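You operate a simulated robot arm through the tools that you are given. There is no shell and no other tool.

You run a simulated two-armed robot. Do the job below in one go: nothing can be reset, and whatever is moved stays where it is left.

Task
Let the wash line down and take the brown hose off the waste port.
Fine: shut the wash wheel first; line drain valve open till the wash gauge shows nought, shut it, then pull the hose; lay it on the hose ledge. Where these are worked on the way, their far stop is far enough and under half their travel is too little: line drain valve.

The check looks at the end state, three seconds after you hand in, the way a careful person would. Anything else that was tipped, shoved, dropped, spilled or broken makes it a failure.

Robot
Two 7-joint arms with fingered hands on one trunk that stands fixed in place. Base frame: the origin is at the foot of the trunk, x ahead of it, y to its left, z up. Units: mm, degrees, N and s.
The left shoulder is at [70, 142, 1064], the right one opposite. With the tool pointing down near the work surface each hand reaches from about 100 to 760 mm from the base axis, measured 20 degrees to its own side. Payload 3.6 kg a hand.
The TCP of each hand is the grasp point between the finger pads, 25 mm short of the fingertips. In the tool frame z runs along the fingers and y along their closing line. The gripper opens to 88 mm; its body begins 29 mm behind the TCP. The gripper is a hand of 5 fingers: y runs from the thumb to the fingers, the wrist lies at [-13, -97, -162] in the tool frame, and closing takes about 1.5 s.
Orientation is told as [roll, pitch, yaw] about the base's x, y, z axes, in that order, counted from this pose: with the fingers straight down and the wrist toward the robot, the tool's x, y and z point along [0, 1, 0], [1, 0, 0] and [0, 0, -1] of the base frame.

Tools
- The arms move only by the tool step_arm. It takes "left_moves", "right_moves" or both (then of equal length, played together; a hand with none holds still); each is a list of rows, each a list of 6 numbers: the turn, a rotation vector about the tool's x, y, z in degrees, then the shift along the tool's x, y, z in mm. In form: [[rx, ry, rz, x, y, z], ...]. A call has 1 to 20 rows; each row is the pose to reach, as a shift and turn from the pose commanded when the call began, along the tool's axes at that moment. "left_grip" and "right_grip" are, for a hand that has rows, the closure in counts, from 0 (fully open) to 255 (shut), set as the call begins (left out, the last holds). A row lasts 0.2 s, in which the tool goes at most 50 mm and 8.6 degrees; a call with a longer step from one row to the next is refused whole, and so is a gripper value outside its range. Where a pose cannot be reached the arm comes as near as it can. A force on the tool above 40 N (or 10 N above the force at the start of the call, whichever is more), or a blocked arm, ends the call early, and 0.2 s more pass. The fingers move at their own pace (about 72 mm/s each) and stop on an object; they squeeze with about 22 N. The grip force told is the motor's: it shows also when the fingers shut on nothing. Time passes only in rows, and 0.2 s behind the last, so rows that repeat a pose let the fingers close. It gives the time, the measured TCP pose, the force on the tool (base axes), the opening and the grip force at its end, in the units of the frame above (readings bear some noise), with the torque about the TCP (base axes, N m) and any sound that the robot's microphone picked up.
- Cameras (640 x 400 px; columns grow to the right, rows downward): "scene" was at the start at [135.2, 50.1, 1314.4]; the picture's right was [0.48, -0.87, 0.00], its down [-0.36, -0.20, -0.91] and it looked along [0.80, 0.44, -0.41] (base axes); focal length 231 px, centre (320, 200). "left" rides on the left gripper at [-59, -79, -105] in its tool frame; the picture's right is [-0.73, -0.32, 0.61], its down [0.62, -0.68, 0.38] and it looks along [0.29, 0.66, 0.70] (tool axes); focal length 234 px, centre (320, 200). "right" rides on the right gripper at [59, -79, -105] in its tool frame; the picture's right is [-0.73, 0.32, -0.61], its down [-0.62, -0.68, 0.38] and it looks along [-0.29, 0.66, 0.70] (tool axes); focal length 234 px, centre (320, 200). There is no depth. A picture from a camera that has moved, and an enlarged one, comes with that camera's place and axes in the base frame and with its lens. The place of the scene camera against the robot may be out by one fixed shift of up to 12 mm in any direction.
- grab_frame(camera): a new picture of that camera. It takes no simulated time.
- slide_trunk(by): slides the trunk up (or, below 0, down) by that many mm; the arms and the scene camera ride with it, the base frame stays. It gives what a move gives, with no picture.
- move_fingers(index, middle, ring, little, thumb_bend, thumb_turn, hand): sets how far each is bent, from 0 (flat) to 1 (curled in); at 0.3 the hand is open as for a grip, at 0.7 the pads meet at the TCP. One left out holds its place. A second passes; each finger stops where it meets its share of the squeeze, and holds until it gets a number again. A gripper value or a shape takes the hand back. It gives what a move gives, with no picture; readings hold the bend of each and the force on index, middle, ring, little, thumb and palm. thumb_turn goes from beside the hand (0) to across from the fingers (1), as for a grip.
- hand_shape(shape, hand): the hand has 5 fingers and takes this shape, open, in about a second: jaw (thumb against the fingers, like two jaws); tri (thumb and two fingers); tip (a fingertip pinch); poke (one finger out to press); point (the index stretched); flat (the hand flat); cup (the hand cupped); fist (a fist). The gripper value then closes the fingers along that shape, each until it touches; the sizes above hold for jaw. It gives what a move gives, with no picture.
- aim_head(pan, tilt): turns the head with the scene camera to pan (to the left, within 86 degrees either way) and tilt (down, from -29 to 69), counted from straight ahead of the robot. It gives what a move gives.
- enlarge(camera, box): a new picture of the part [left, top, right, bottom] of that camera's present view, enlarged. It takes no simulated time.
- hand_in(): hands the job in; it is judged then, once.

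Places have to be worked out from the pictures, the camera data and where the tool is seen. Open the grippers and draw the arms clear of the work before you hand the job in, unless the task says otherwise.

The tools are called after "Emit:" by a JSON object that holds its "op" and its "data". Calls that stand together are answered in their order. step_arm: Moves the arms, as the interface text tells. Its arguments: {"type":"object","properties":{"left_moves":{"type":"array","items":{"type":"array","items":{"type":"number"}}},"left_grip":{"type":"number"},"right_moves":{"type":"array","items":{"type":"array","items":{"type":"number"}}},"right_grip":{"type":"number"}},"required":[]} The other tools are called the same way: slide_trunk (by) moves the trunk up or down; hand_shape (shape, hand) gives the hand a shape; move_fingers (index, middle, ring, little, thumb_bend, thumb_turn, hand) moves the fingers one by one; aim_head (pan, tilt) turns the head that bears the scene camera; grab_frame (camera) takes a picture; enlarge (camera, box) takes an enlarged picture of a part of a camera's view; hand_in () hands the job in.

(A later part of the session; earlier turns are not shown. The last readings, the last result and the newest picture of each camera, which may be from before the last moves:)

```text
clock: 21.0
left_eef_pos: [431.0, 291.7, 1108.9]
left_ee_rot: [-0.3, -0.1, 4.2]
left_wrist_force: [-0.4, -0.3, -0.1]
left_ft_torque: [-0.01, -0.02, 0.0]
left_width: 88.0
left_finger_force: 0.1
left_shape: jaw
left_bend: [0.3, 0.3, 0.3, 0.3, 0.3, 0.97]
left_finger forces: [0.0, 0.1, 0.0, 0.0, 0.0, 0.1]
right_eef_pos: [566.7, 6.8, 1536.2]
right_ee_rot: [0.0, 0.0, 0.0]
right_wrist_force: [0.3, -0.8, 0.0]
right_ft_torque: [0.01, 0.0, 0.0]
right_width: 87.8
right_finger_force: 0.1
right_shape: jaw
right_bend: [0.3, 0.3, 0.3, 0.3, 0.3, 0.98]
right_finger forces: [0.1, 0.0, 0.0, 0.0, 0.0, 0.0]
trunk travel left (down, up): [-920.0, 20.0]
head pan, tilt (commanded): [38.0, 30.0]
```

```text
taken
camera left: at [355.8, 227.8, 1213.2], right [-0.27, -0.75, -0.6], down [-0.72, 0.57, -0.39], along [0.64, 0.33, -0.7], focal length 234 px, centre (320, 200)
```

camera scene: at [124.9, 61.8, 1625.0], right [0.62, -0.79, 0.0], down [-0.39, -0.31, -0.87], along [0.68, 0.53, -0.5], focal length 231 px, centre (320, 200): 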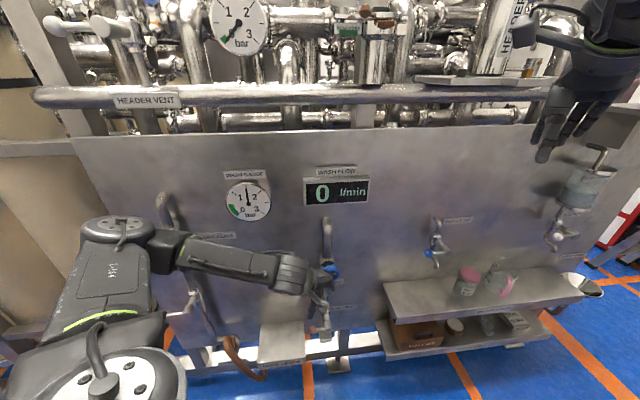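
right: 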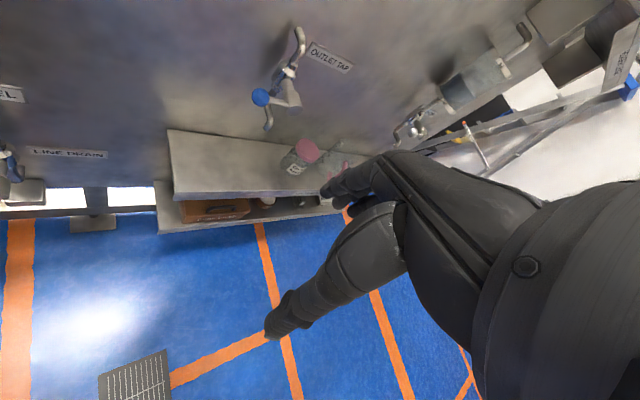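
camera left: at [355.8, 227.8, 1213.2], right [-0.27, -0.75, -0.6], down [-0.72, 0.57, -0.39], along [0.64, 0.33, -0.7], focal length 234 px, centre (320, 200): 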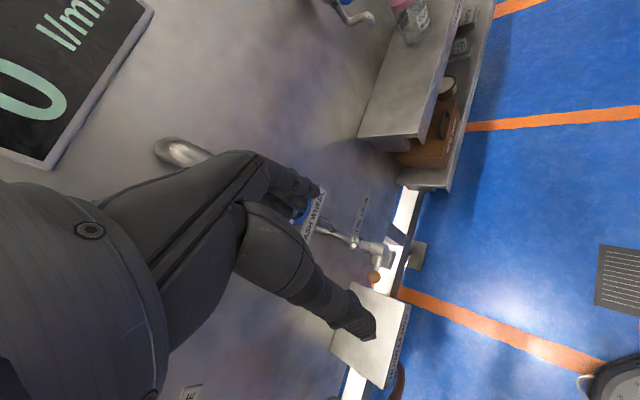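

The last row was too long a step; I resend the yaw in even 8.2° steps.

Emit:
{"op": "step_arm", "data": {"left_moves": [[0, 0, 8.2, 0, 0, 0], [0, 0, 16.4, 0, 0, 0], [0, 0, 24.6, 0, 0, 0], [0, 0, 32.8, 0, 0, 0], [0, 0, 41, 0, 0, 0], [0, 0, 49.2, 0, 0, 0], [0, 0, 49.2, 0, 0, 0]]}}

Emit:
{"op": "grab_frame", "data": {"camera": "scene"}}

Emit:
{"op": "grab_frame", "data": {"camera": "left"}}

```text
clock: 22.6
left_eef_pos: [429.0, 291.3, 1108.0]
left_ee_rot: [-0.2, -0.2, -44.8]
left_wrist_force: [0.6, 0.2, -1.2]
left_ft_torque: [-0.02, -0.02, 0.01]
left_width: 87.6
left_finger_force: 0.1
left_shape: jaw
left_bend: [0.3, 0.3, 0.3, 0.3, 0.3, 0.97]
left_finger forces: [0.0, 0.0, 0.0, 0.0, 0.0, 0.0]
right_eef_pos: [568.3, 6.1, 1536.0]
right_ee_rot: [0.0, 0.2, 0.0]
right_wrist_force: [-0.3, -0.1, -0.3]
right_ft_torque: [-0.02, 0.03, -0.03]
right_width: 88.0
right_finger_force: 0.1
right_shape: jaw
right_bend: [0.3, 0.3, 0.3, 0.3, 0.3, 0.98]
right_finger forces: [0.0, 0.0, 0.0, 0.0, 0.0, 0.0]
trunk travel left (down, up): [-920.0, 20.0]
head pan, tilt (commanded): [38.0, 30.0]
```

```text
taken
camera scene: at [125.9, 60.9, 1625.0], right [0.62, -0.79, 0.0], down [-0.39, -0.31, -0.87], along [0.68, 0.53, -0.5], focal length 231 px, centre (320, 200)
```

scene: 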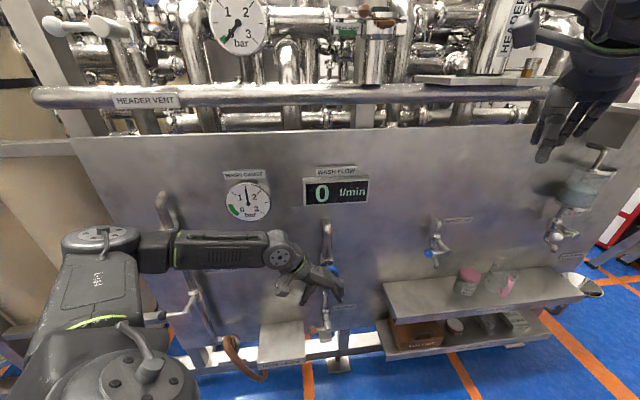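

```text
taken
camera left: at [333.3, 305.7, 1212.7], right [-0.74, -0.29, -0.61], down [-0.04, 0.92, -0.39], along [0.67, -0.26, -0.69], focal length 234 px, centre (320, 200)
```

left: 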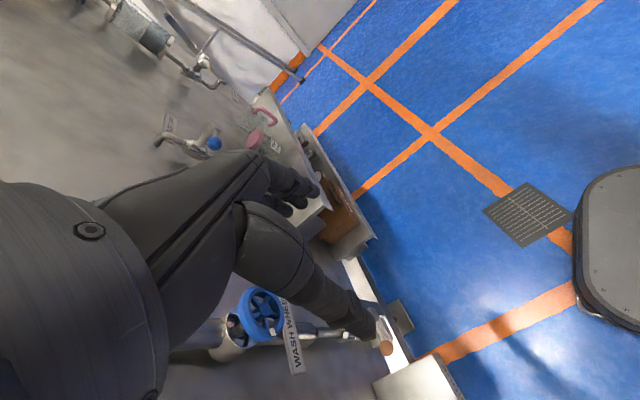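

Thumb-left, fingers-right works. Now I test the wrist's swing about the panel normal in free air, from -40° to +40°.

Emit:
{"op": "step_arm", "data": {"left_moves": [[-8, 0, 0, 0, 0, 0], [-16, 0, 0, 0, 0, 0], [-24, 0, 0, 0, 0, 0], [-32, 0, 0, 0, 0, 0], [-40, 0, 0, 0, 0, 0], [-40, 0, 0, 0, 0, 0]]}}

Emit:
{"op": "step_arm", "data": {"left_moves": [[8, 0, 0, 0, 0, 0], [16, 0, 0, 0, 0, 0], [24, 0, 0, 0, 0, 0], [32, 0, 0, 0, 0, 0], [40, 0, 0, 0, 0, 0], [48, 0, 0, 0, 0, 0], [56, 0, 0, 0, 0, 0], [64, 0, 0, 0, 0, 0], [72, 0, 0, 0, 0, 0], [80, 0, 0, 0, 0, 0], [80, 0, 0, 0, 0, 0]]}}

Emit:
{"op": "grab_frame", "data": {"camera": "scene"}}

```text
clock: 24.0
left_eef_pos: [429.1, 292.7, 1109.4]
left_ee_rot: [0.0, -40.1, -44.6]
left_wrist_force: [-0.5, -0.3, -0.2]
left_ft_torque: [0.04, 0.03, 0.01]
left_width: 87.8
left_finger_force: 0.0
left_shape: jaw
left_bend: [0.3, 0.3, 0.3, 0.3, 0.3, 0.97]
left_finger forces: [0.1, 0.1, 0.1, 0.1, 0.0, 0.1]
left hand out of reach, approached as far as the arm can: row 4
right_eef_pos: [568.8, 7.2, 1536.4]
right_ee_rot: [0.0, 0.0, 0.1]
right_wrist_force: [-0.1, 0.2, 0.2]
right_ft_torque: [0.01, -0.04, 0.0]
right_width: 87.7
right_finger_force: 0.0
right_shape: jaw
right_bend: [0.3, 0.3, 0.3, 0.3, 0.3, 0.98]
right_finger forces: [0.0, 0.0, 0.0, 0.0, 0.0, 0.0]
trunk travel left (down, up): [-920.0, 20.0]
head pan, tilt (commanded): [38.0, 30.0]
```

```text
clock: 26.4
left_eef_pos: [430.1, 292.8, 1108.9]
left_ee_rot: [-0.2, 39.8, -44.8]
left_wrist_force: [1.1, -0.9, 0.6]
left_ft_torque: [0.02, 0.0, 0.0]
left_width: 87.9
left_finger_force: 0.0
left_shape: jaw
left_bend: [0.3, 0.3, 0.3, 0.3, 0.3, 0.97]
left_finger forces: [0.0, 0.1, 0.1, 0.0, 0.1, 0.0]
right_eef_pos: [568.3, 6.8, 1536.0]
right_ee_rot: [-0.1, 0.0, 0.1]
right_wrist_force: [0.4, -0.2, -1.2]
right_ft_torque: [0.0, -0.03, 0.0]
right_width: 87.6
right_finger_force: 0.0
right_shape: jaw
right_bend: [0.3, 0.3, 0.3, 0.3, 0.3, 0.98]
right_finger forces: [0.1, 0.1, 0.0, 0.0, 0.0, 0.0]
trunk travel left (down, up): [-920.0, 20.0]
head pan, tilt (commanded): [38.0, 30.0]
```

```text
taken
camera scene: at [125.4, 61.4, 1625.0], right [0.62, -0.79, 0.0], down [-0.39, -0.31, -0.87], along [0.68, 0.53, -0.5], focal length 231 px, centre (320, 200)
```

scene: 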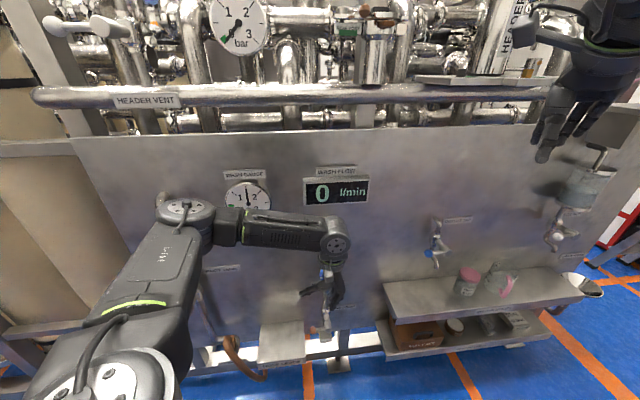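

The wrist swings freely from -40° to +40° about the panel normal, enough for turning strokes. I look at the fingers' layout in the hand camera to know which finger meets the rim.

Emit:
{"op": "enlarge", "data": {"camera": "left", "box": [230, 130, 400, 360]}}

Emit:
{"op": "enlarge", "data": {"camera": "scene", "box": [270, 200, 380, 340]}}

```text
1.74 times, centred on (315, 245) of left
camera zoom: at [393.9, 245.6, 1239.3], right [-0.96, -0.07, -0.26], down [-0.11, 0.98, 0.14], along [0.24, 0.16, -0.96], focal length 407 px, centre (329, 122)
```

zoom: 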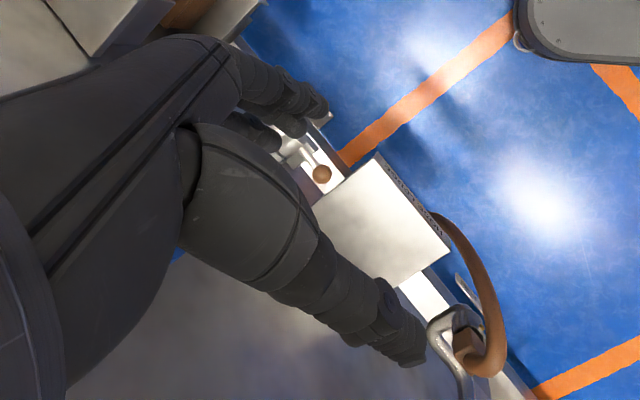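

```text
2.86 times, centred on (325, 270) of scene
camera zoom: at [125.4, 61.4, 1625.0], right [0.62, -0.79, 0.0], down [-0.39, -0.31, -0.87], along [0.68, 0.53, -0.5], focal length 660 px, centre (306, 0)
```

zoom: 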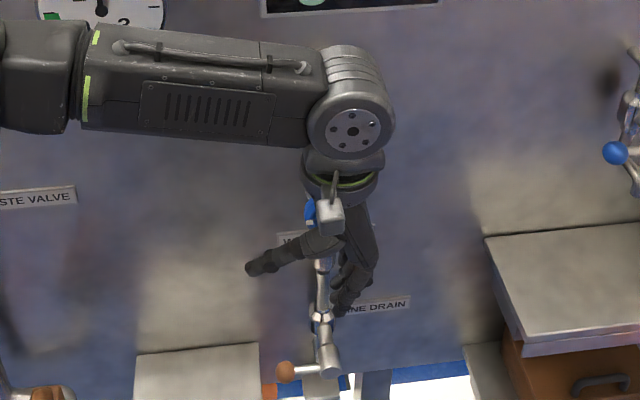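

The thumb and fingers form a V (about ±40°) when open, so a small-opening pinch of the rim is better: thumb in front, fingers behind, hand leaning back away from the pipe. I return to fingers-down and yaw back to 45°, then test the swing about the panel normal in that attitude.

Emit:
{"op": "step_arm", "data": {"left_moves": [[-8, 0, 0, 0, 0, 0], [-16, 0, 0, 0, 0, 0], [-24, 0, 0, 0, 0, 0], [-32, 0, 0, 0, 0, 0], [-40, 0, 0, 0, 0, 0]]}}

Emit:
{"op": "step_arm", "data": {"left_moves": [[0, 0, -8.2, 0, 0, 0], [0, 0, -16.4, 0, 0, 0], [0, 0, -24.6, 0, 0, 0], [0, 0, -32.8, 0, 0, 0], [0, 0, -41, 0, 0, 0], [0, 0, -49.2, 0, 0, 0], [0, 0, -57.4, 0, 0, 0], [0, 0, -65.6, 0, 0, 0], [0, 0, -73.8, 0, 0, 0], [0, 0, -82, 0, 0, 0], [0, 0, -90, 0, 0, 0]]}}

Emit:
{"op": "step_arm", "data": {"left_moves": [[0, -8, 0, 0, 0, 0], [0, -16, 0, 0, 0, 0], [0, -24, 0, 0, 0, 0], [0, -32, 0, 0, 0, 0], [0, -40, 0, 0, 0, 0], [0, -48, 0, 0, 0, 0], [0, -56, 0, 0, 0, 0]]}}

Emit:
{"op": "step_arm", "data": {"left_moves": [[0, 8, 0, 0, 0, 0], [0, 16, 0, 0, 0, 0], [0, 24, 0, 0, 0, 0], [0, 32, 0, 0, 0, 0], [0, 40, 0, 0, 0, 0], [0, 48, 0, 0, 0, 0], [0, 56, 0, 0, 0, 0], [0, 64, 0, 0, 0, 0], [0, 72, 0, 0, 0, 0], [0, 80, 0, 0, 0, 0], [0, 88, 0, 0, 0, 0]]}}

Emit:
{"op": "grab_frame", "data": {"camera": "scene"}}

```text
clock: 27.6
left_eef_pos: [430.0, 292.3, 1108.4]
left_ee_rot: [0.0, -0.3, -44.8]
left_wrist_force: [0.9, 0.2, -0.4]
left_ft_torque: [0.01, -0.01, 0.0]
left_width: 88.0
left_finger_force: 0.2
left_shape: jaw
left_bend: [0.3, 0.3, 0.3, 0.3, 0.3, 0.97]
left_finger forces: [0.0, 0.1, 0.1, 0.0, 0.0, 0.0]
right_eef_pos: [567.7, 6.7, 1537.1]
right_ee_rot: [0.0, -0.1, 0.0]
right_wrist_force: [0.4, 0.2, 0.6]
right_ft_torque: [-0.01, 0.0, -0.02]
right_width: 87.5
right_finger_force: 0.0
right_shape: jaw
right_bend: [0.3, 0.3, 0.3, 0.3, 0.3, 0.98]
right_finger forces: [0.0, 0.0, 0.0, 0.0, 0.0, 0.0]
trunk travel left (down, up): [-920.0, 20.0]
head pan, tilt (commanded): [38.0, 30.0]
```

```text
clock: 30.0
left_eef_pos: [430.3, 291.6, 1108.5]
left_ee_rot: [0.0, 0.1, 45.5]
left_wrist_force: [0.3, -0.1, -0.3]
left_ft_torque: [-0.01, 0.02, 0.03]
left_width: 88.0
left_finger_force: 0.1
left_shape: jaw
left_bend: [0.3, 0.3, 0.3, 0.3, 0.3, 0.98]
left_finger forces: [0.0, 0.0, 0.1, 0.1, 0.0, 0.0]
right_eef_pos: [569.0, 4.2, 1536.3]
right_ee_rot: [0.2, 0.1, 0.1]
right_wrist_force: [0.2, 0.8, -0.2]
right_ft_torque: [0.02, 0.0, 0.02]
right_width: 87.7
right_finger_force: 0.0
right_shape: jaw
right_bend: [0.3, 0.3, 0.3, 0.3, 0.3, 0.98]
right_finger forces: [0.0, 0.0, 0.0, 0.1, 0.0, 0.1]
trunk travel left (down, up): [-920.0, 20.0]
head pan, tilt (commanded): [38.0, 30.0]
```

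```text
clock: 31.6
left_eef_pos: [430.1, 289.9, 1109.1]
left_ee_rot: [-54.2, 0.2, 45.1]
left_wrist_force: [-0.8, -0.3, 0.7]
left_ft_torque: [0.0, -0.01, 0.0]
left_width: 88.1
left_finger_force: 0.0
left_shape: jaw
left_bend: [0.3, 0.3, 0.3, 0.3, 0.3, 0.98]
left_finger forces: [0.0, 0.0, 0.0, 0.0, 0.1, 0.0]
right_eef_pos: [568.4, 6.4, 1535.9]
right_ee_rot: [-0.1, 0.1, 0.0]
right_wrist_force: [-0.4, 0.3, 0.5]
right_ft_torque: [-0.01, 0.01, 0.01]
right_width: 87.9
right_finger_force: 0.0
right_shape: jaw
right_bend: [0.3, 0.3, 0.3, 0.3, 0.3, 0.98]
right_finger forces: [0.0, 0.0, 0.0, 0.0, 0.0, 0.1]
trunk travel left (down, up): [-920.0, 20.0]
head pan, tilt (commanded): [38.0, 30.0]
```

```text
clock: 34.0
left_eef_pos: [470.2, 273.7, 1085.1]
left_ee_rot: [30.8, 1.5, 45.1]
left_wrist_force: [0.2, 0.2, -0.2]
left_ft_torque: [0.03, 0.02, 0.01]
left_width: 87.8
left_finger_force: 0.1
left_shape: jaw
left_bend: [0.3, 0.3, 0.3, 0.3, 0.3, 0.98]
left_finger forces: [0.0, 0.0, 0.0, 0.0, 0.0, 0.1]
left hand out of reach, approached as far as the arm can: row 6, 7, 10, 11
right_eef_pos: [571.9, 3.3, 1535.0]
right_ee_rot: [0.1, 0.2, 0.0]
right_wrist_force: [-0.5, -0.4, 0.2]
right_ft_torque: [0.01, 0.02, 0.02]
right_width: 87.5
right_finger_force: 0.0
right_shape: jaw
right_bend: [0.3, 0.3, 0.3, 0.3, 0.3, 0.98]
right_finger forces: [0.0, 0.0, 0.1, 0.0, 0.0, 0.1]
trunk travel left (down, up): [-920.0, 20.0]
head pan, tilt (commanded): [38.0, 30.0]
```

```text
taken
camera scene: at [129.2, 58.1, 1624.8], right [0.62, -0.79, 0.0], down [-0.4, -0.31, -0.87], along [0.68, 0.53, -0.5], focal length 231 px, centre (320, 200)
```

scene: 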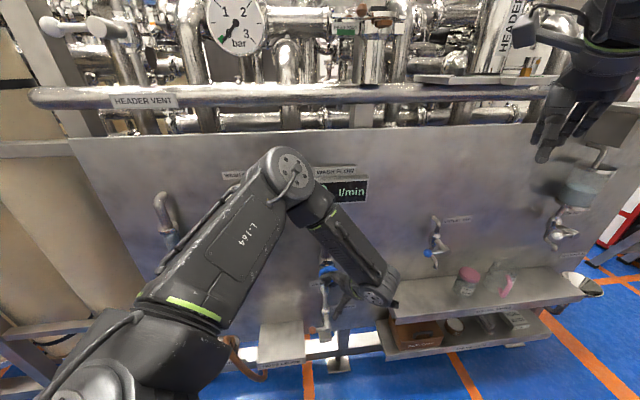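

The swing is good from -56° to about -16° on this branch but runs out beyond 0°. I swing back and test further to the left, to about -96° (fingers pointing right).

Emit:
{"op": "step_arm", "data": {"left_moves": [[0, -8, 0, 0, 0, 0], [0, -16, 0, 0, 0, 0], [0, -24, 0, 0, 0, 0], [0, -32, 0, 0, 0, 0], [0, -40, 0, 0, 0, 0], [0, -48, 0, 0, 0, 0], [0, -56, 0, 0, 0, 0], [0, -64, 0, 0, 0, 0], [0, -72, 0, 0, 0, 0], [0, -80, 0, 0, 0, 0], [0, -88, 0, 0, 0, 0], [0, -96, 0, 0, 0, 0], [0, -104, 0, 0, 0, 0]]}}

Emit:
{"op": "step_arm", "data": {"left_moves": [[0, -8, 0, 0, 0, 0], [0, -16, 0, 0, 0, 0], [0, -24, 0, 0, 0, 0], [0, -24, 0, 0, 0, 0]]}}

Emit:
{"op": "grab_frame", "data": {"camera": "scene"}}

Emit:
{"op": "grab_frame", "data": {"camera": "left"}}

```text
clock: 36.8
left_eef_pos: [465.5, 275.7, 1089.3]
left_ee_rot: [-72.3, 0.1, 45.2]
left_wrist_force: [0.4, -0.4, 0.2]
left_ft_torque: [-0.01, 0.01, 0.01]
left_width: 88.0
left_finger_force: 0.1
left_shape: jaw
left_bend: [0.3, 0.3, 0.3, 0.3, 0.3, 0.98]
left_finger forces: [0.1, 0.1, 0.0, 0.0, 0.1, 0.0]
right_eef_pos: [565.4, 6.4, 1535.8]
right_ee_rot: [-0.1, 0.0, 0.0]
right_wrist_force: [-0.7, 0.3, -0.4]
right_ft_torque: [0.03, -0.01, 0.0]
right_width: 87.7
right_finger_force: 0.1
right_shape: jaw
right_bend: [0.3, 0.3, 0.3, 0.3, 0.3, 0.98]
right_finger forces: [0.0, 0.1, 0.0, 0.0, 0.0, 0.1]
trunk travel left (down, up): [-920.0, 20.0]
head pan, tilt (commanded): [38.0, 30.0]
```

```text
clock: 37.8
left_eef_pos: [467.7, 277.1, 1088.2]
left_ee_rot: [-96.3, 0.1, 45.3]
left_wrist_force: [-0.3, 0.5, -0.4]
left_ft_torque: [0.03, -0.02, 0.02]
left_width: 87.9
left_finger_force: 0.0
left_shape: jaw
left_bend: [0.3, 0.3, 0.3, 0.3, 0.3, 0.98]
left_finger forces: [0.1, 0.0, 0.0, 0.0, 0.0, 0.0]
right_eef_pos: [568.2, 7.5, 1535.6]
right_ee_rot: [-0.1, 0.1, 0.0]
right_wrist_force: [0.1, -0.5, -0.4]
right_ft_torque: [-0.03, -0.03, -0.06]
right_width: 87.7
right_finger_force: 0.0
right_shape: jaw
right_bend: [0.3, 0.3, 0.3, 0.3, 0.3, 0.98]
right_finger forces: [0.1, 0.1, 0.1, 0.0, 0.1, 0.0]
trunk travel left (down, up): [-920.0, 20.0]
head pan, tilt (commanded): [38.0, 30.0]
```

```text
taken
camera scene: at [126.3, 62.1, 1624.9], right [0.62, -0.79, 0.0], down [-0.39, -0.31, -0.87], along [0.68, 0.53, -0.5], focal length 231 px, centre (320, 200)
```

scene: 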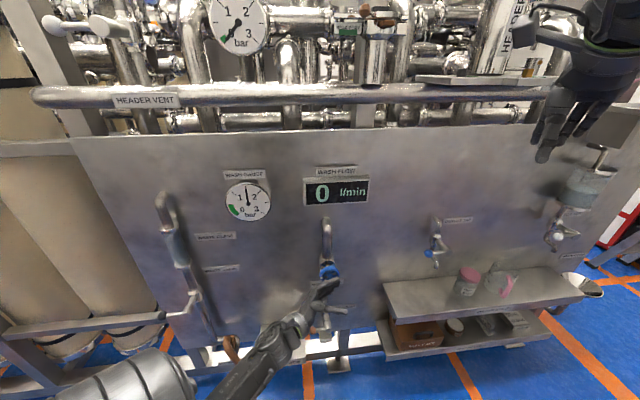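

```text
taken
camera left: at [334.1, 297.8, 1133.9], right [0.15, -0.6, 0.79], down [-0.16, -0.8, -0.58], along [0.98, -0.04, -0.21], focal length 234 px, centre (320, 200)
```

left: 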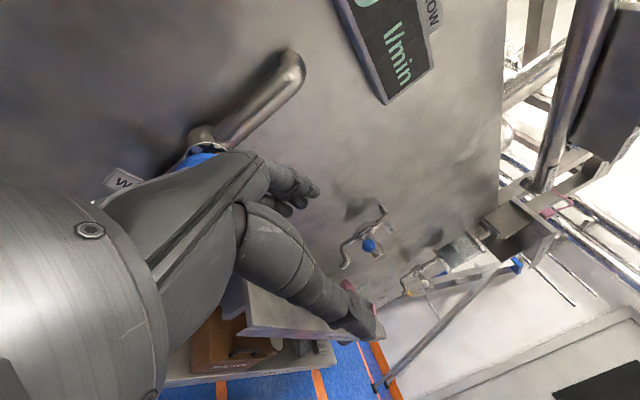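

Now the arm has flipped to an elbow-down posture and holds the hand with fingers pointing right, thumb in front – ideal to pinch the rim at 9 o'clock and swing clockwise over the top. I shift the hand left in free space, then lower the trunk so the reach is comfortable.

Emit:
{"op": "step_arm", "data": {"left_moves": [[0, 8, 0, 0, 0, -30], [0, 8, 0, 0, 0, -60], [0, 8, 0, 0, 0, -90], [0, 8, 0, 0, 0, -115], [0, 8, 0, 0, 0, -115]]}}

Emit:
{"op": "slide_trunk", "data": {"by": -180}}

Emit:
{"op": "grab_frame", "data": {"camera": "scene"}}

Emit:
{"op": "grab_frame", "data": {"camera": "left"}}

```text
clock: 39.0
left_eef_pos: [384.4, 355.9, 1075.4]
left_ee_rot: [-88.1, 0.2, 45.2]
left_wrist_force: [-0.6, 0.5, -0.6]
left_ft_torque: [-0.02, 0.02, 0.0]
left_width: 88.0
left_finger_force: 0.2
left_shape: jaw
left_bend: [0.3, 0.3, 0.3, 0.3, 0.3, 0.98]
left_finger forces: [0.0, 0.0, 0.0, 0.1, 0.1, 0.0]
right_eef_pos: [567.6, 6.4, 1536.6]
right_ee_rot: [0.0, 0.1, 0.2]
right_wrist_force: [0.6, -0.6, 0.2]
right_ft_torque: [-0.02, 0.04, -0.02]
right_width: 87.6
right_finger_force: 0.1
right_shape: jaw
right_bend: [0.3, 0.3, 0.3, 0.3, 0.3, 0.98]
right_finger forces: [0.1, 0.1, 0.1, 0.0, 0.0, 0.0]
trunk travel left (down, up): [-920.0, 20.0]
head pan, tilt (commanded): [38.0, 30.0]
```

```text
clock: 41.0
left_eef_pos: [384.6, 356.0, 895.9]
left_ee_rot: [-88.2, 0.0, 45.2]
left_wrist_force: [1.4, 0.4, -0.2]
left_ft_torque: [0.01, 0.03, 0.0]
left_width: 88.3
left_finger_force: 0.0
left_shape: jaw
left_bend: [0.3, 0.3, 0.3, 0.3, 0.3, 0.98]
left_finger forces: [0.0, 0.1, 0.1, 0.0, 0.0, 0.0]
right_eef_pos: [567.4, 5.6, 1356.1]
right_ee_rot: [0.0, 0.1, 0.1]
right_wrist_force: [0.1, -0.3, -0.5]
right_ft_torque: [-0.01, -0.01, 0.04]
right_width: 88.0
right_finger_force: 0.0
right_shape: jaw
right_bend: [0.3, 0.3, 0.3, 0.3, 0.3, 0.98]
right_finger forces: [0.0, 0.1, 0.1, 0.0, 0.0, 0.1]
trunk travel left (down, up): [-740.0, 200.0]
head pan, tilt (commanded): [38.0, 30.0]
```

```text
taken
camera scene: at [125.6, 60.9, 1445.0], right [0.62, -0.79, 0.0], down [-0.39, -0.31, -0.87], along [0.68, 0.53, -0.5], focal length 231 px, centre (320, 200)
```

scene: 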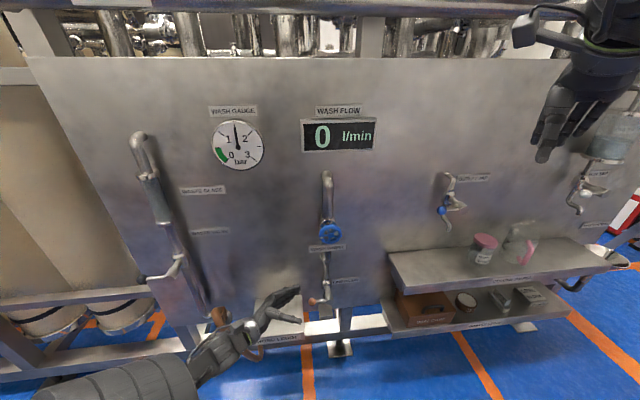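

```text
taken
camera left: at [257.4, 371.7, 956.9], right [0.22, -0.67, 0.71], down [-0.22, -0.74, -0.63], along [0.95, -0.02, -0.31], focal length 234 px, centre (320, 200)
```

left: 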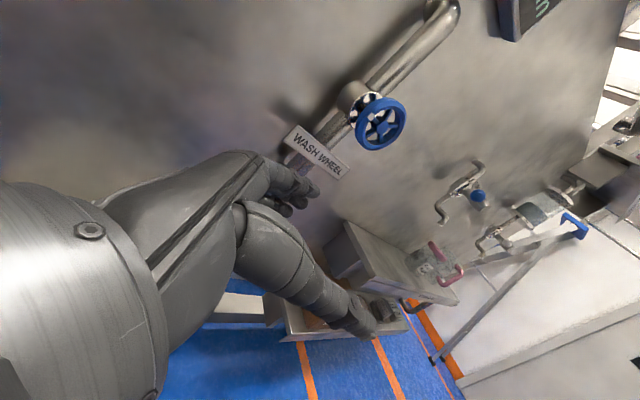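

The elbow-down posture is kept. I partly close the hand to about 40 mm opening and raise it to the wheel's height, still short of it in depth.

Emit:
{"op": "step_arm", "data": {"left_moves": [[0, -1.8, 0, -20, 20, 6], [0, -1.8, 0, -40, 40, 12], [0, -1.8, 0, -64, 60, 18], [0, -1.8, 0, -86, 80, 22], [0, -1.8, 0, -86, 80, 22], [0, -1.8, 0, -86, 80, 22], [0, -1.8, 0, -86, 80, 22]], "left_grip": 140}}

Emit:
{"op": "grab_frame", "data": {"camera": "left"}}

Emit:
{"op": "grab_frame", "data": {"camera": "scene"}}

```text
clock: 42.6
left_eef_pos: [459.0, 395.9, 979.9]
left_ee_rot: [-89.9, 0.1, 45.2]
left_wrist_force: [-0.1, 0.2, 0.7]
left_ft_torque: [-0.01, -0.02, 0.02]
left_width: 40.1
left_finger_force: 0.2
left_shape: jaw
left_bend: [0.74, 0.46, 0.43, 0.42, 0.71, 1.0]
left_finger forces: [0.0, 0.0, 0.0, 0.1, 0.0, 0.0]
right_eef_pos: [568.3, 6.1, 1356.8]
right_ee_rot: [-0.1, 0.1, -0.1]
right_wrist_force: [0.3, -0.9, 0.0]
right_ft_torque: [0.01, -0.03, 0.0]
right_width: 87.7
right_finger_force: 0.1
right_shape: jaw
right_bend: [0.3, 0.3, 0.3, 0.3, 0.3, 0.98]
right_finger forces: [0.0, 0.1, 0.0, 0.0, 0.1, 0.0]
trunk travel left (down, up): [-740.0, 200.0]
head pan, tilt (commanded): [38.0, 30.0]
```

```text
taken
camera left: at [330.4, 412.3, 1038.2], right [0.2, -0.66, 0.73], down [-0.21, -0.75, -0.62], along [0.96, -0.02, -0.29], focal length 234 px, centre (320, 200)
```

left: 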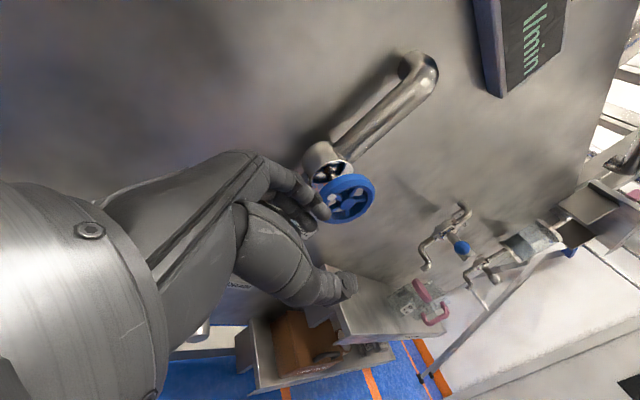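

```text
taken
camera scene: at [126.0, 61.1, 1445.0], right [0.62, -0.79, 0.0], down [-0.39, -0.31, -0.87], along [0.68, 0.53, -0.5], focal length 231 px, centre (320, 200)
```

scene: 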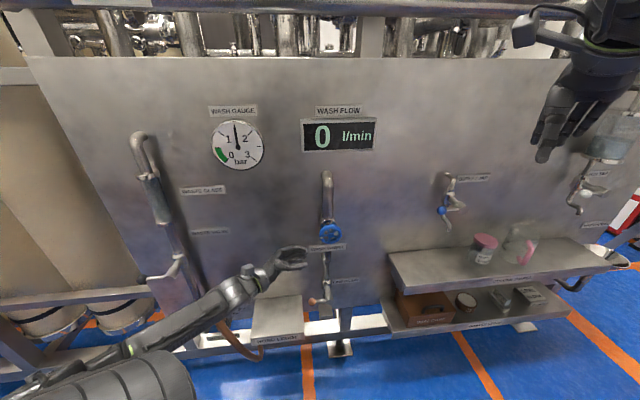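

Opening reads 40 mm, but the bends are uneven (index .74, thumb .71). I look closely at the hand before going in.

Emit:
{"op": "enlarge", "data": {"camera": "left", "box": [220, 130, 400, 320]}}

Emit:
{"op": "enlarge", "data": {"camera": "scene", "box": [230, 200, 360, 320]}}

```text
2.11 times, centred on (310, 225) of left
camera zoom: at [330.4, 412.3, 1038.2], right [0.2, -0.66, 0.73], down [-0.21, -0.75, -0.62], along [0.96, -0.02, -0.29], focal length 493 px, centre (341, 147)
```

zoom: 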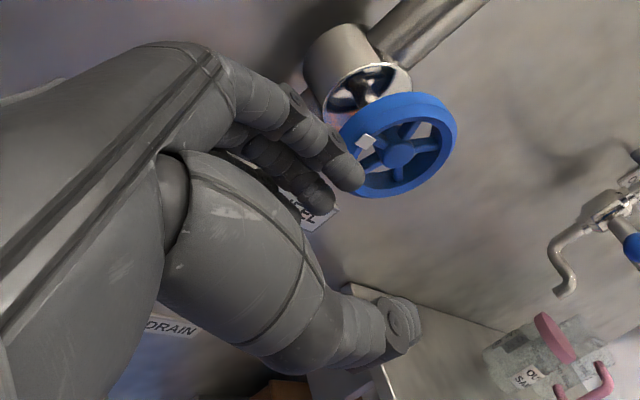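

```text
3.33 times, centred on (295, 260) of scene
camera zoom: at [126.0, 61.1, 1445.0], right [0.62, -0.79, 0.0], down [-0.39, -0.31, -0.87], along [0.68, 0.53, -0.5], focal length 770 px, centre (403, 0)
```

zoom: 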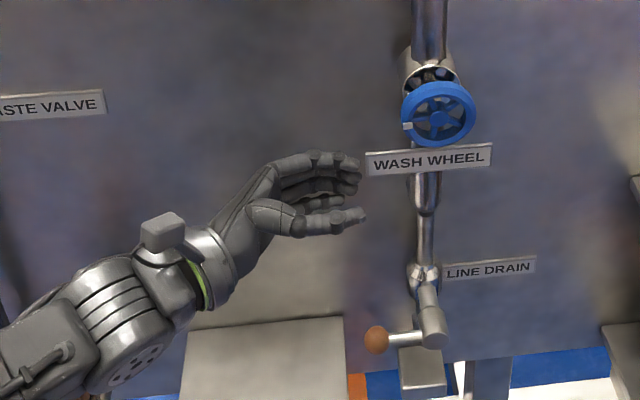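

The wheel position agrees with this view to within 3 mm: hub at about [594.6,380.5,979.5], rim depth from about 688 to 702 along the normal. I move forward to depth 695, left of the wheel, ready to slide in from 9 o'clock.

Emit:
{"op": "step_arm", "data": {"left_moves": [[0, 0, 0, 0, 30, -3], [0, 0, 0, 0, 60, -6], [0, 0, 0, 0, 90, -6], [0, 0, 0, 0, 90, -6]]}}

Emit:
{"op": "grab_frame", "data": {"camera": "left"}}

Emit:
{"op": "enlarge", "data": {"camera": "left", "box": [220, 100, 400, 320]}}

Emit:
{"op": "enlarge", "data": {"camera": "scene", "box": [230, 180, 380, 310]}}

```text
clock: 43.6
left_eef_pos: [519.1, 463.5, 979.9]
left_ee_rot: [-90.0, 0.0, 45.2]
left_wrist_force: [0.0, 0.0, 0.6]
left_ft_torque: [-0.04, 0.03, -0.01]
left_width: 39.8
left_finger_force: 0.0
left_shape: jaw
left_bend: [0.74, 0.46, 0.43, 0.42, 0.71, 1.0]
left_finger forces: [0.1, 0.0, 0.0, 0.0, 0.0, 0.0]
right_eef_pos: [567.6, 7.2, 1356.4]
right_ee_rot: [0.0, 0.2, 0.0]
right_wrist_force: [-0.3, 0.5, 0.4]
right_ft_torque: [0.01, -0.01, -0.01]
right_width: 88.0
right_finger_force: 0.1
right_shape: jaw
right_bend: [0.3, 0.3, 0.3, 0.3, 0.3, 0.98]
right_finger forces: [0.0, 0.0, 0.0, 0.1, 0.1, 0.0]
trunk travel left (down, up): [-740.0, 200.0]
head pan, tilt (commanded): [38.0, 30.0]
```

```text
taken
camera left: at [389.3, 480.5, 1039.3], right [0.2, -0.66, 0.73], down [-0.21, -0.75, -0.62], along [0.96, -0.02, -0.29], focal length 234 px, centre (320, 200)
```

left: 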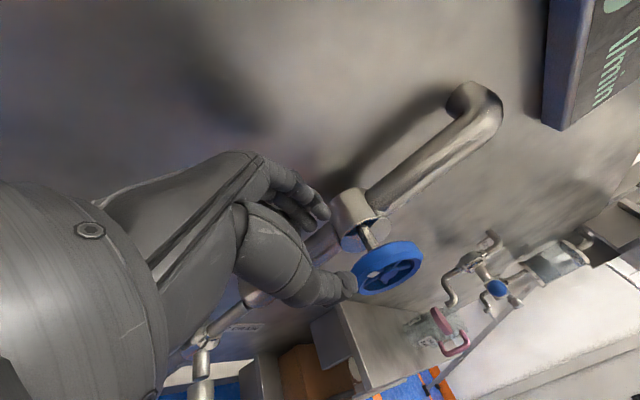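

```text
1.82 times, centred on (310, 210) of left
camera zoom: at [389.3, 480.5, 1039.3], right [0.2, -0.66, 0.73], down [-0.21, -0.75, -0.62], along [0.96, -0.02, -0.29], focal length 426 px, centre (338, 182)
```

zoom: 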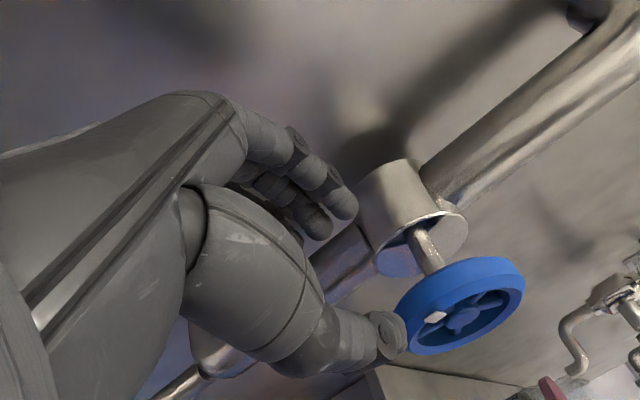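

```text
3.08 times, centred on (305, 245) of scene
camera zoom: at [125.4, 61.0, 1445.0], right [0.62, -0.79, 0.0], down [-0.39, -0.31, -0.87], along [0.68, 0.53, -0.5], focal length 710 px, centre (366, 62)
```

zoom: 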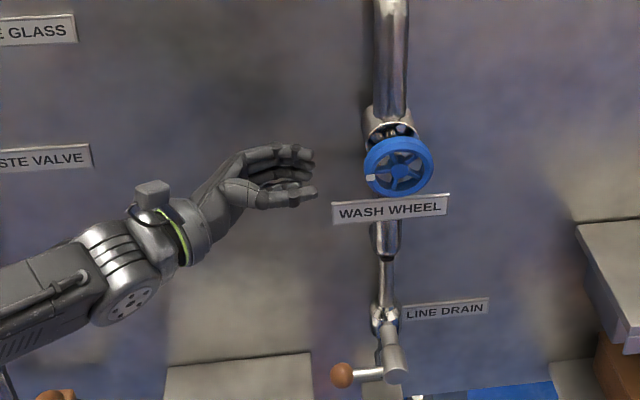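

The wheel sits between thumb plane and finger plane as wanted. I slide right 74 mm so the rim passes between thumb (front) and fingers (behind).

Emit:
{"op": "step_arm", "data": {"left_moves": [[0, 0, 0, 0, 0, 15], [0, 0, 0, 0, 0, 30], [0, 0, 0, 0, 0, 45], [0, 0, 0, 0, 0, 60], [0, 0, 0, 0, 0, 74], [0, 0, 0, 0, 0, 74]]}}

Emit:
{"op": "grab_frame", "data": {"camera": "left"}}

Emit:
{"op": "enlarge", "data": {"camera": "left", "box": [220, 130, 400, 320]}}

Emit:
{"op": "enlarge", "data": {"camera": "scene", "box": [250, 180, 380, 310]}}

```text
clock: 45.0
left_eef_pos: [569.4, 410.9, 979.3]
left_ee_rot: [-90.0, 0.1, 45.3]
left_wrist_force: [-3.3, -1.2, -1.0]
left_ft_torque: [-0.03, 0.08, 0.06]
left_width: 38.9
left_finger_force: 0.0
left_shape: jaw
left_bend: [0.74, 0.49, 0.43, 0.42, 0.71, 1.0]
left_finger forces: [0.1, 3.7, 0.0, 0.0, 0.0, 0.0]
right_eef_pos: [566.8, 5.4, 1357.6]
right_ee_rot: [0.0, 0.1, 0.0]
right_wrist_force: [-0.3, -0.9, 0.4]
right_ft_torque: [0.0, 0.02, 0.01]
right_width: 87.8
right_finger_force: 0.1
right_shape: jaw
right_bend: [0.3, 0.3, 0.3, 0.3, 0.3, 0.98]
right_finger forces: [0.1, 0.0, 0.0, 0.0, 0.0, 0.1]
trunk travel left (down, up): [-740.0, 200.0]
head pan, tilt (commanded): [38.0, 30.0]
```

```text
taken
camera left: at [441.4, 428.1, 1038.8], right [0.2, -0.66, 0.73], down [-0.21, -0.75, -0.62], along [0.96, -0.02, -0.29], focal length 234 px, centre (320, 200)
```

left: 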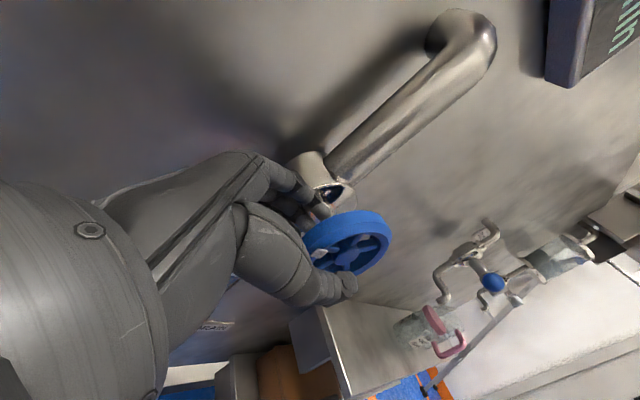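

```text
2.11 times, centred on (310, 225) of left
camera zoom: at [441.4, 428.1, 1038.8], right [0.2, -0.66, 0.73], down [-0.21, -0.75, -0.62], along [0.96, -0.02, -0.29], focal length 493 px, centre (341, 147)
```

zoom: 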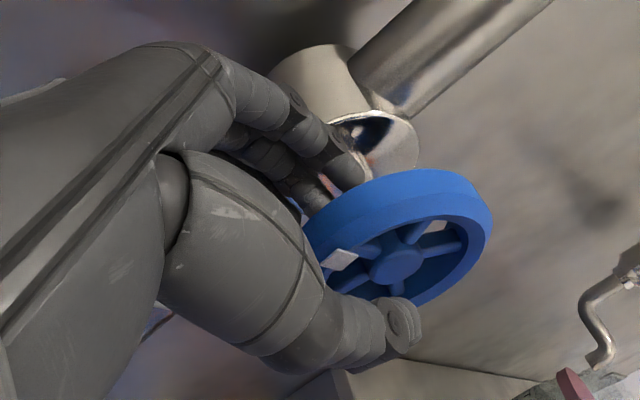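

```text
3.08 times, centred on (315, 245) of scene
camera zoom: at [125.1, 61.1, 1445.0], right [0.62, -0.79, 0.0], down [-0.39, -0.31, -0.87], along [0.68, 0.53, -0.5], focal length 710 px, centre (335, 62)
```

zoom: 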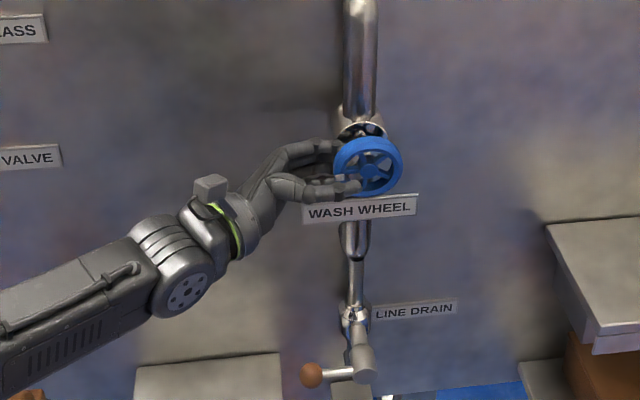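

The rim now lies between thumb and fingers with only a light 3.7 N touch on the middle finger. I close the hand on the rim and let it settle.

Emit:
{"op": "step_arm", "data": {"left_moves": [[0, 0, 0, 0, 0, 0], [0, 0, 0, 0, 0, 0], [0, 0, 0, 0, 0, 0], [0, 0, 0, 0, 0, 0], [0, 0, 0, 0, 0, 0], [0, 0, 0, 0, 0, 0], [0, 0, 0, 0, 0, 0]], "left_grip": 255}}

Emit:
{"op": "enlarge", "data": {"camera": "left", "box": [220, 130, 400, 320]}}

Emit:
{"op": "enlarge", "data": {"camera": "scene", "box": [270, 200, 370, 290]}}

```text
clock: 46.6
left_eef_pos: [569.5, 409.7, 981.1]
left_ee_rot: [-89.9, 0.1, 45.2]
left_wrist_force: [-2.7, -2.4, -0.9]
left_ft_torque: [0.03, 0.03, -0.07]
left_width: 14.5
left_finger_force: 22.0
left_shape: jaw
left_bend: [0.73, 0.56, 0.57, 0.6, 0.73, 1.0]
left_finger forces: [11.9, 2.2, 2.9, 0.0, 20.7, 0.0]
right_eef_pos: [566.8, 5.5, 1356.2]
right_ee_rot: [0.0, 0.1, 0.0]
right_wrist_force: [-0.6, -0.1, -1.0]
right_ft_torque: [0.04, 0.0, -0.04]
right_width: 87.8
right_finger_force: 0.0
right_shape: jaw
right_bend: [0.3, 0.3, 0.3, 0.3, 0.3, 0.98]
right_finger forces: [0.1, 0.0, 0.1, 0.1, 0.1, 0.0]
trunk travel left (down, up): [-740.0, 200.0]
head pan, tilt (commanded): [38.0, 30.0]
```

```text
2.11 times, centred on (310, 225) of left
camera zoom: at [441.5, 427.7, 1039.0], right [0.2, -0.66, 0.73], down [-0.21, -0.75, -0.62], along [0.96, -0.02, -0.29], focal length 493 px, centre (341, 147)
```

zoom: 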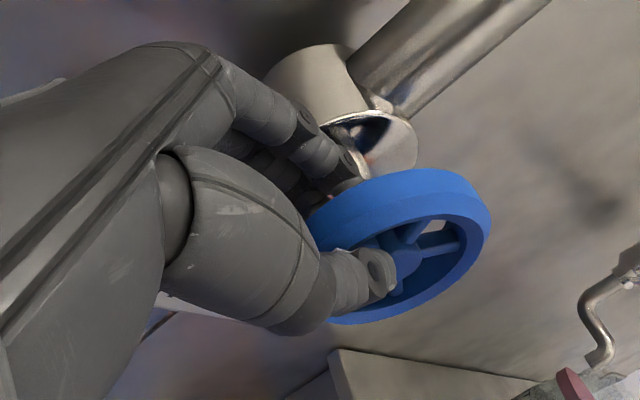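

```text
4.44 times, centred on (320, 245) of scene
camera zoom: at [125.3, 60.3, 1445.1], right [0.62, -0.79, 0.0], down [-0.39, -0.31, -0.87], along [0.68, 0.53, -0.5], focal length 1026 px, centre (320, 0)
```

zoom: 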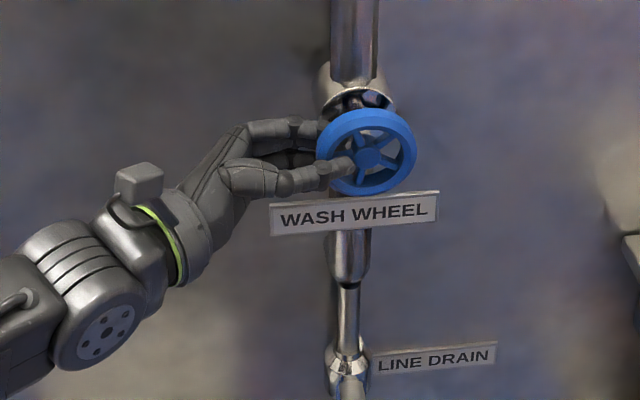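

The rim is held: 14.5 mm width, 22 N. I turn the hand clockwise about the wheel axis by 24° in small steps.

Emit:
{"op": "step_arm", "data": {"left_moves": [[0, 4, 0, -2.7, 0, 0.1], [0, 8, 0, -5.4, 0, 0.4], [0, 12, 0, -8.1, 0, 0.9], [0, 16, 0, -10.7, 0, 1.5], [0, 20, 0, -13.3, 0, 2.4], [0, 24, 0, -15.9, 0, 3.4]]}}

Emit:
{"op": "enlarge", "data": {"camera": "left", "box": [220, 130, 400, 320]}}

Emit:
{"op": "enlarge", "data": {"camera": "scene", "box": [270, 200, 370, 290]}}

```text
clock: 48.0
left_eef_pos: [572.8, 408.1, 996.3]
left_ee_rot: [-65.9, 0.1, 45.2]
left_wrist_force: [-2.5, -4.4, -3.5]
left_ft_torque: [0.01, 0.06, -0.07]
left_width: 13.8
left_finger_force: 21.9
left_shape: jaw
left_bend: [0.73, 0.56, 0.57, 0.6, 0.73, 1.0]
left_finger forces: [11.7, 2.1, 2.7, 0.0, 21.5, 0.0]
right_eef_pos: [568.2, 5.6, 1355.2]
right_ee_rot: [0.0, 0.1, 0.0]
right_wrist_force: [-0.4, -1.4, -0.2]
right_ft_torque: [0.03, 0.01, -0.02]
right_width: 87.8
right_finger_force: 0.1
right_shape: jaw
right_bend: [0.3, 0.3, 0.3, 0.3, 0.3, 0.98]
right_finger forces: [0.1, 0.0, 0.0, 0.0, 0.0, 0.1]
trunk travel left (down, up): [-740.0, 200.0]
head pan, tilt (commanded): [38.0, 30.0]
```

```text
2.11 times, centred on (310, 225) of left
camera zoom: at [467.8, 402.1, 1092.3], right [0.38, -0.83, 0.42], down [-0.41, -0.55, -0.72], along [0.83, 0.1, -0.55], focal length 493 px, centre (341, 147)
```

zoom: 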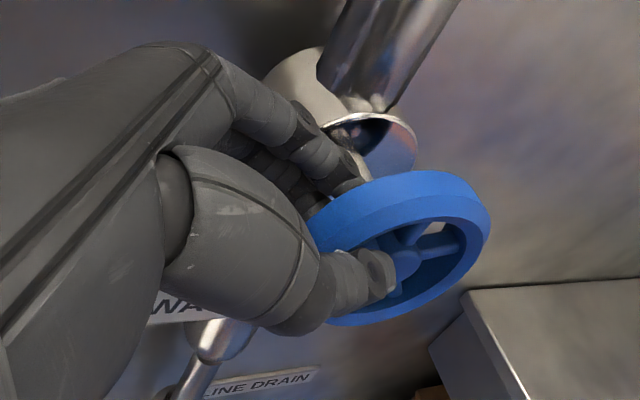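

```text
4.44 times, centred on (320, 245) of scene
camera zoom: at [125.8, 60.0, 1445.0], right [0.62, -0.79, 0.0], down [-0.39, -0.31, -0.87], along [0.68, 0.53, -0.5], focal length 1026 px, centre (320, 0)
```

zoom: 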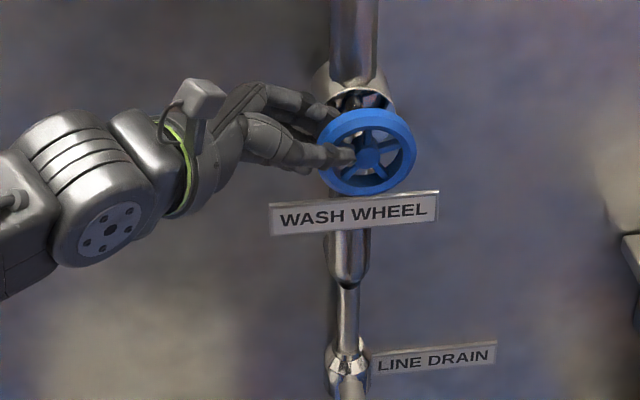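

The wheel turns with the hand (spokes unchanged relative to it) at only ~5 N. I continue the clockwise stroke another 56°.

Emit:
{"op": "step_arm", "data": {"left_moves": [[0, 8, 0, -5.4, 0, 0.4], [0, 16, 0, -10.7, 0, 1.5], [0, 24, 0, -15.9, 0, 3.4], [0, 32, 0, -20.7, 0, 5.9], [0, 40, 0, -25.1, 0, 9.1], [0, 48, 0, -29.0, 0, 12.9], [0, 56, 0, -32.3, 0, 17.2]]}}

Emit:
{"op": "enlarge", "data": {"camera": "left", "box": [220, 130, 400, 320]}}

Emit:
{"op": "enlarge", "data": {"camera": "scene", "box": [270, 200, 370, 290]}}

```text
clock: 49.6
left_eef_pos: [592.6, 389.3, 1017.8]
left_ee_rot: [-9.7, 0.2, 45.3]
left_wrist_force: [-5.4, -2.4, -11.6]
left_ft_torque: [0.0, 0.04, 0.05]
left_width: 12.5
left_finger_force: 21.9
left_shape: jaw
left_bend: [0.73, 0.57, 0.57, 0.6, 0.73, 1.0]
left_finger forces: [11.6, 7.6, 2.9, 0.1, 20.1, 0.1]
right_eef_pos: [568.2, 5.2, 1355.9]
right_ee_rot: [0.0, 0.2, 0.0]
right_wrist_force: [0.5, -0.1, -0.3]
right_ft_torque: [0.04, -0.04, -0.04]
right_width: 87.9
right_finger_force: 0.1
right_shape: jaw
right_bend: [0.3, 0.3, 0.3, 0.3, 0.3, 0.98]
right_finger forces: [0.0, 0.0, 0.1, 0.0, 0.0, 0.1]
trunk travel left (down, up): [-740.0, 200.0]
head pan, tilt (commanded): [38.0, 30.0]
```

```text
2.11 times, centred on (310, 225) of left
camera zoom: at [567.4, 303.7, 1130.5], right [0.35, -0.81, -0.47], down [-0.87, -0.1, -0.48], along [0.34, 0.58, -0.74], focal length 493 px, centre (341, 147)
```

zoom: 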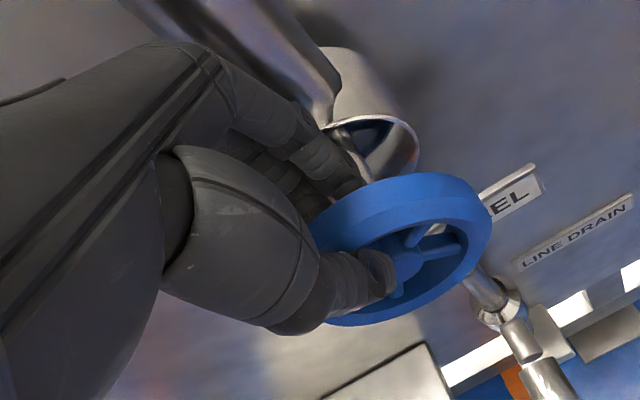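

```text
4.44 times, centred on (320, 245) of scene
camera zoom: at [126.2, 59.8, 1444.9], right [0.62, -0.79, 0.0], down [-0.39, -0.31, -0.87], along [0.68, 0.53, -0.5], focal length 1026 px, centre (320, 0)
```

zoom: 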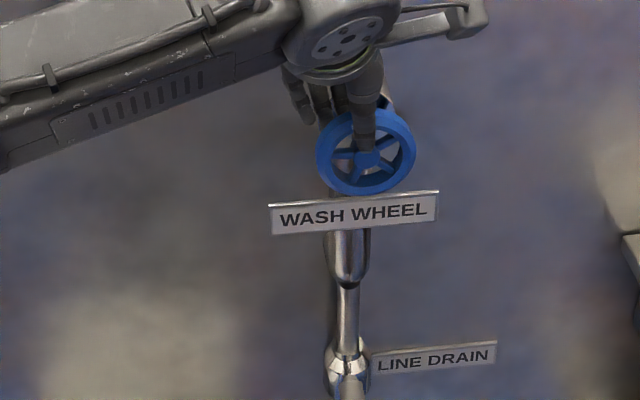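

80° turned with no stop felt yet and no reach complaint. I carefully continue another 16°.

Emit:
{"op": "step_arm", "data": {"left_moves": [[0, 4, 0, -2.7, 0, 0.1], [0, 8, 0, -5.4, 0, 0.4], [0, 12, 0, -8.1, 0, 0.9], [0, 16, 0, -10.7, 0, 1.5]]}}

Emit:
{"op": "enlarge", "data": {"camera": "left", "box": [220, 130, 400, 320]}}

Emit:
{"op": "grab_frame", "data": {"camera": "scene"}}

```text
clock: 50.6
left_eef_pos: [600.3, 381.8, 1017.7]
left_ee_rot: [6.1, 0.2, 45.4]
left_wrist_force: [-9.8, -1.2, -12.2]
left_ft_torque: [0.02, 0.02, 0.13]
left_width: 12.2
left_finger_force: 21.5
left_shape: jaw
left_bend: [0.73, 0.57, 0.57, 0.6, 0.73, 1.0]
left_finger forces: [10.8, 8.8, 2.4, 0.0, 20.1, 0.1]
right_eef_pos: [567.4, 6.3, 1356.0]
right_ee_rot: [0.0, 0.2, 0.0]
right_wrist_force: [0.7, -0.5, 0.0]
right_ft_torque: [0.01, 0.0, 0.02]
right_width: 87.8
right_finger_force: 0.1
right_shape: jaw
right_bend: [0.3, 0.3, 0.3, 0.3, 0.3, 0.98]
right_finger forces: [0.0, 0.1, 0.1, 0.1, 0.0, 0.0]
trunk travel left (down, up): [-740.0, 200.0]
head pan, tilt (commanded): [38.0, 30.0]
```

```text
2.11 times, centred on (310, 225) of left
camera zoom: at [595.5, 276.1, 1115.9], right [0.24, -0.69, -0.68], down [-0.95, -0.02, -0.31], along [0.2, 0.72, -0.66], focal length 493 px, centre (341, 147)
```

zoom: 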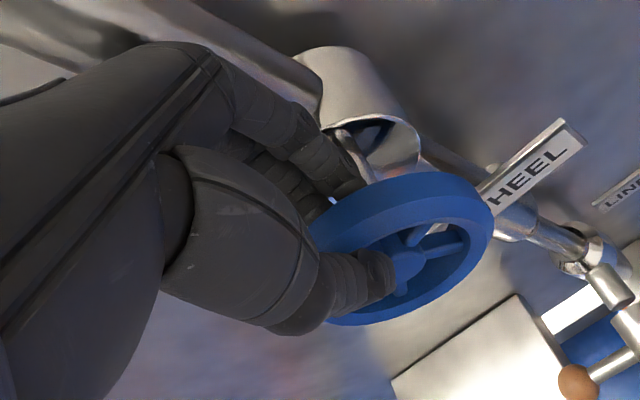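

```text
taken
camera scene: at [125.5, 61.6, 1444.9], right [0.62, -0.79, 0.0], down [-0.39, -0.31, -0.87], along [0.68, 0.53, -0.5], focal length 231 px, centre (320, 200)
```

scene: 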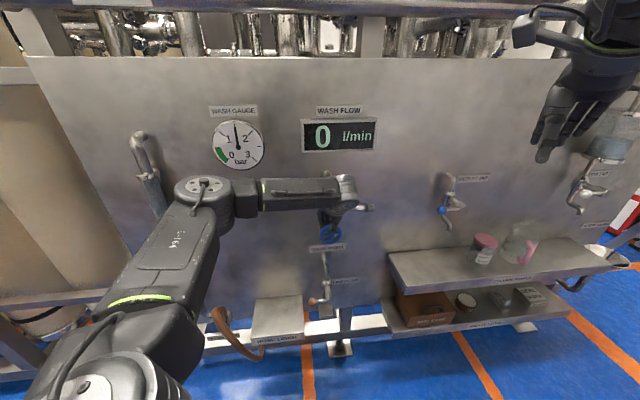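

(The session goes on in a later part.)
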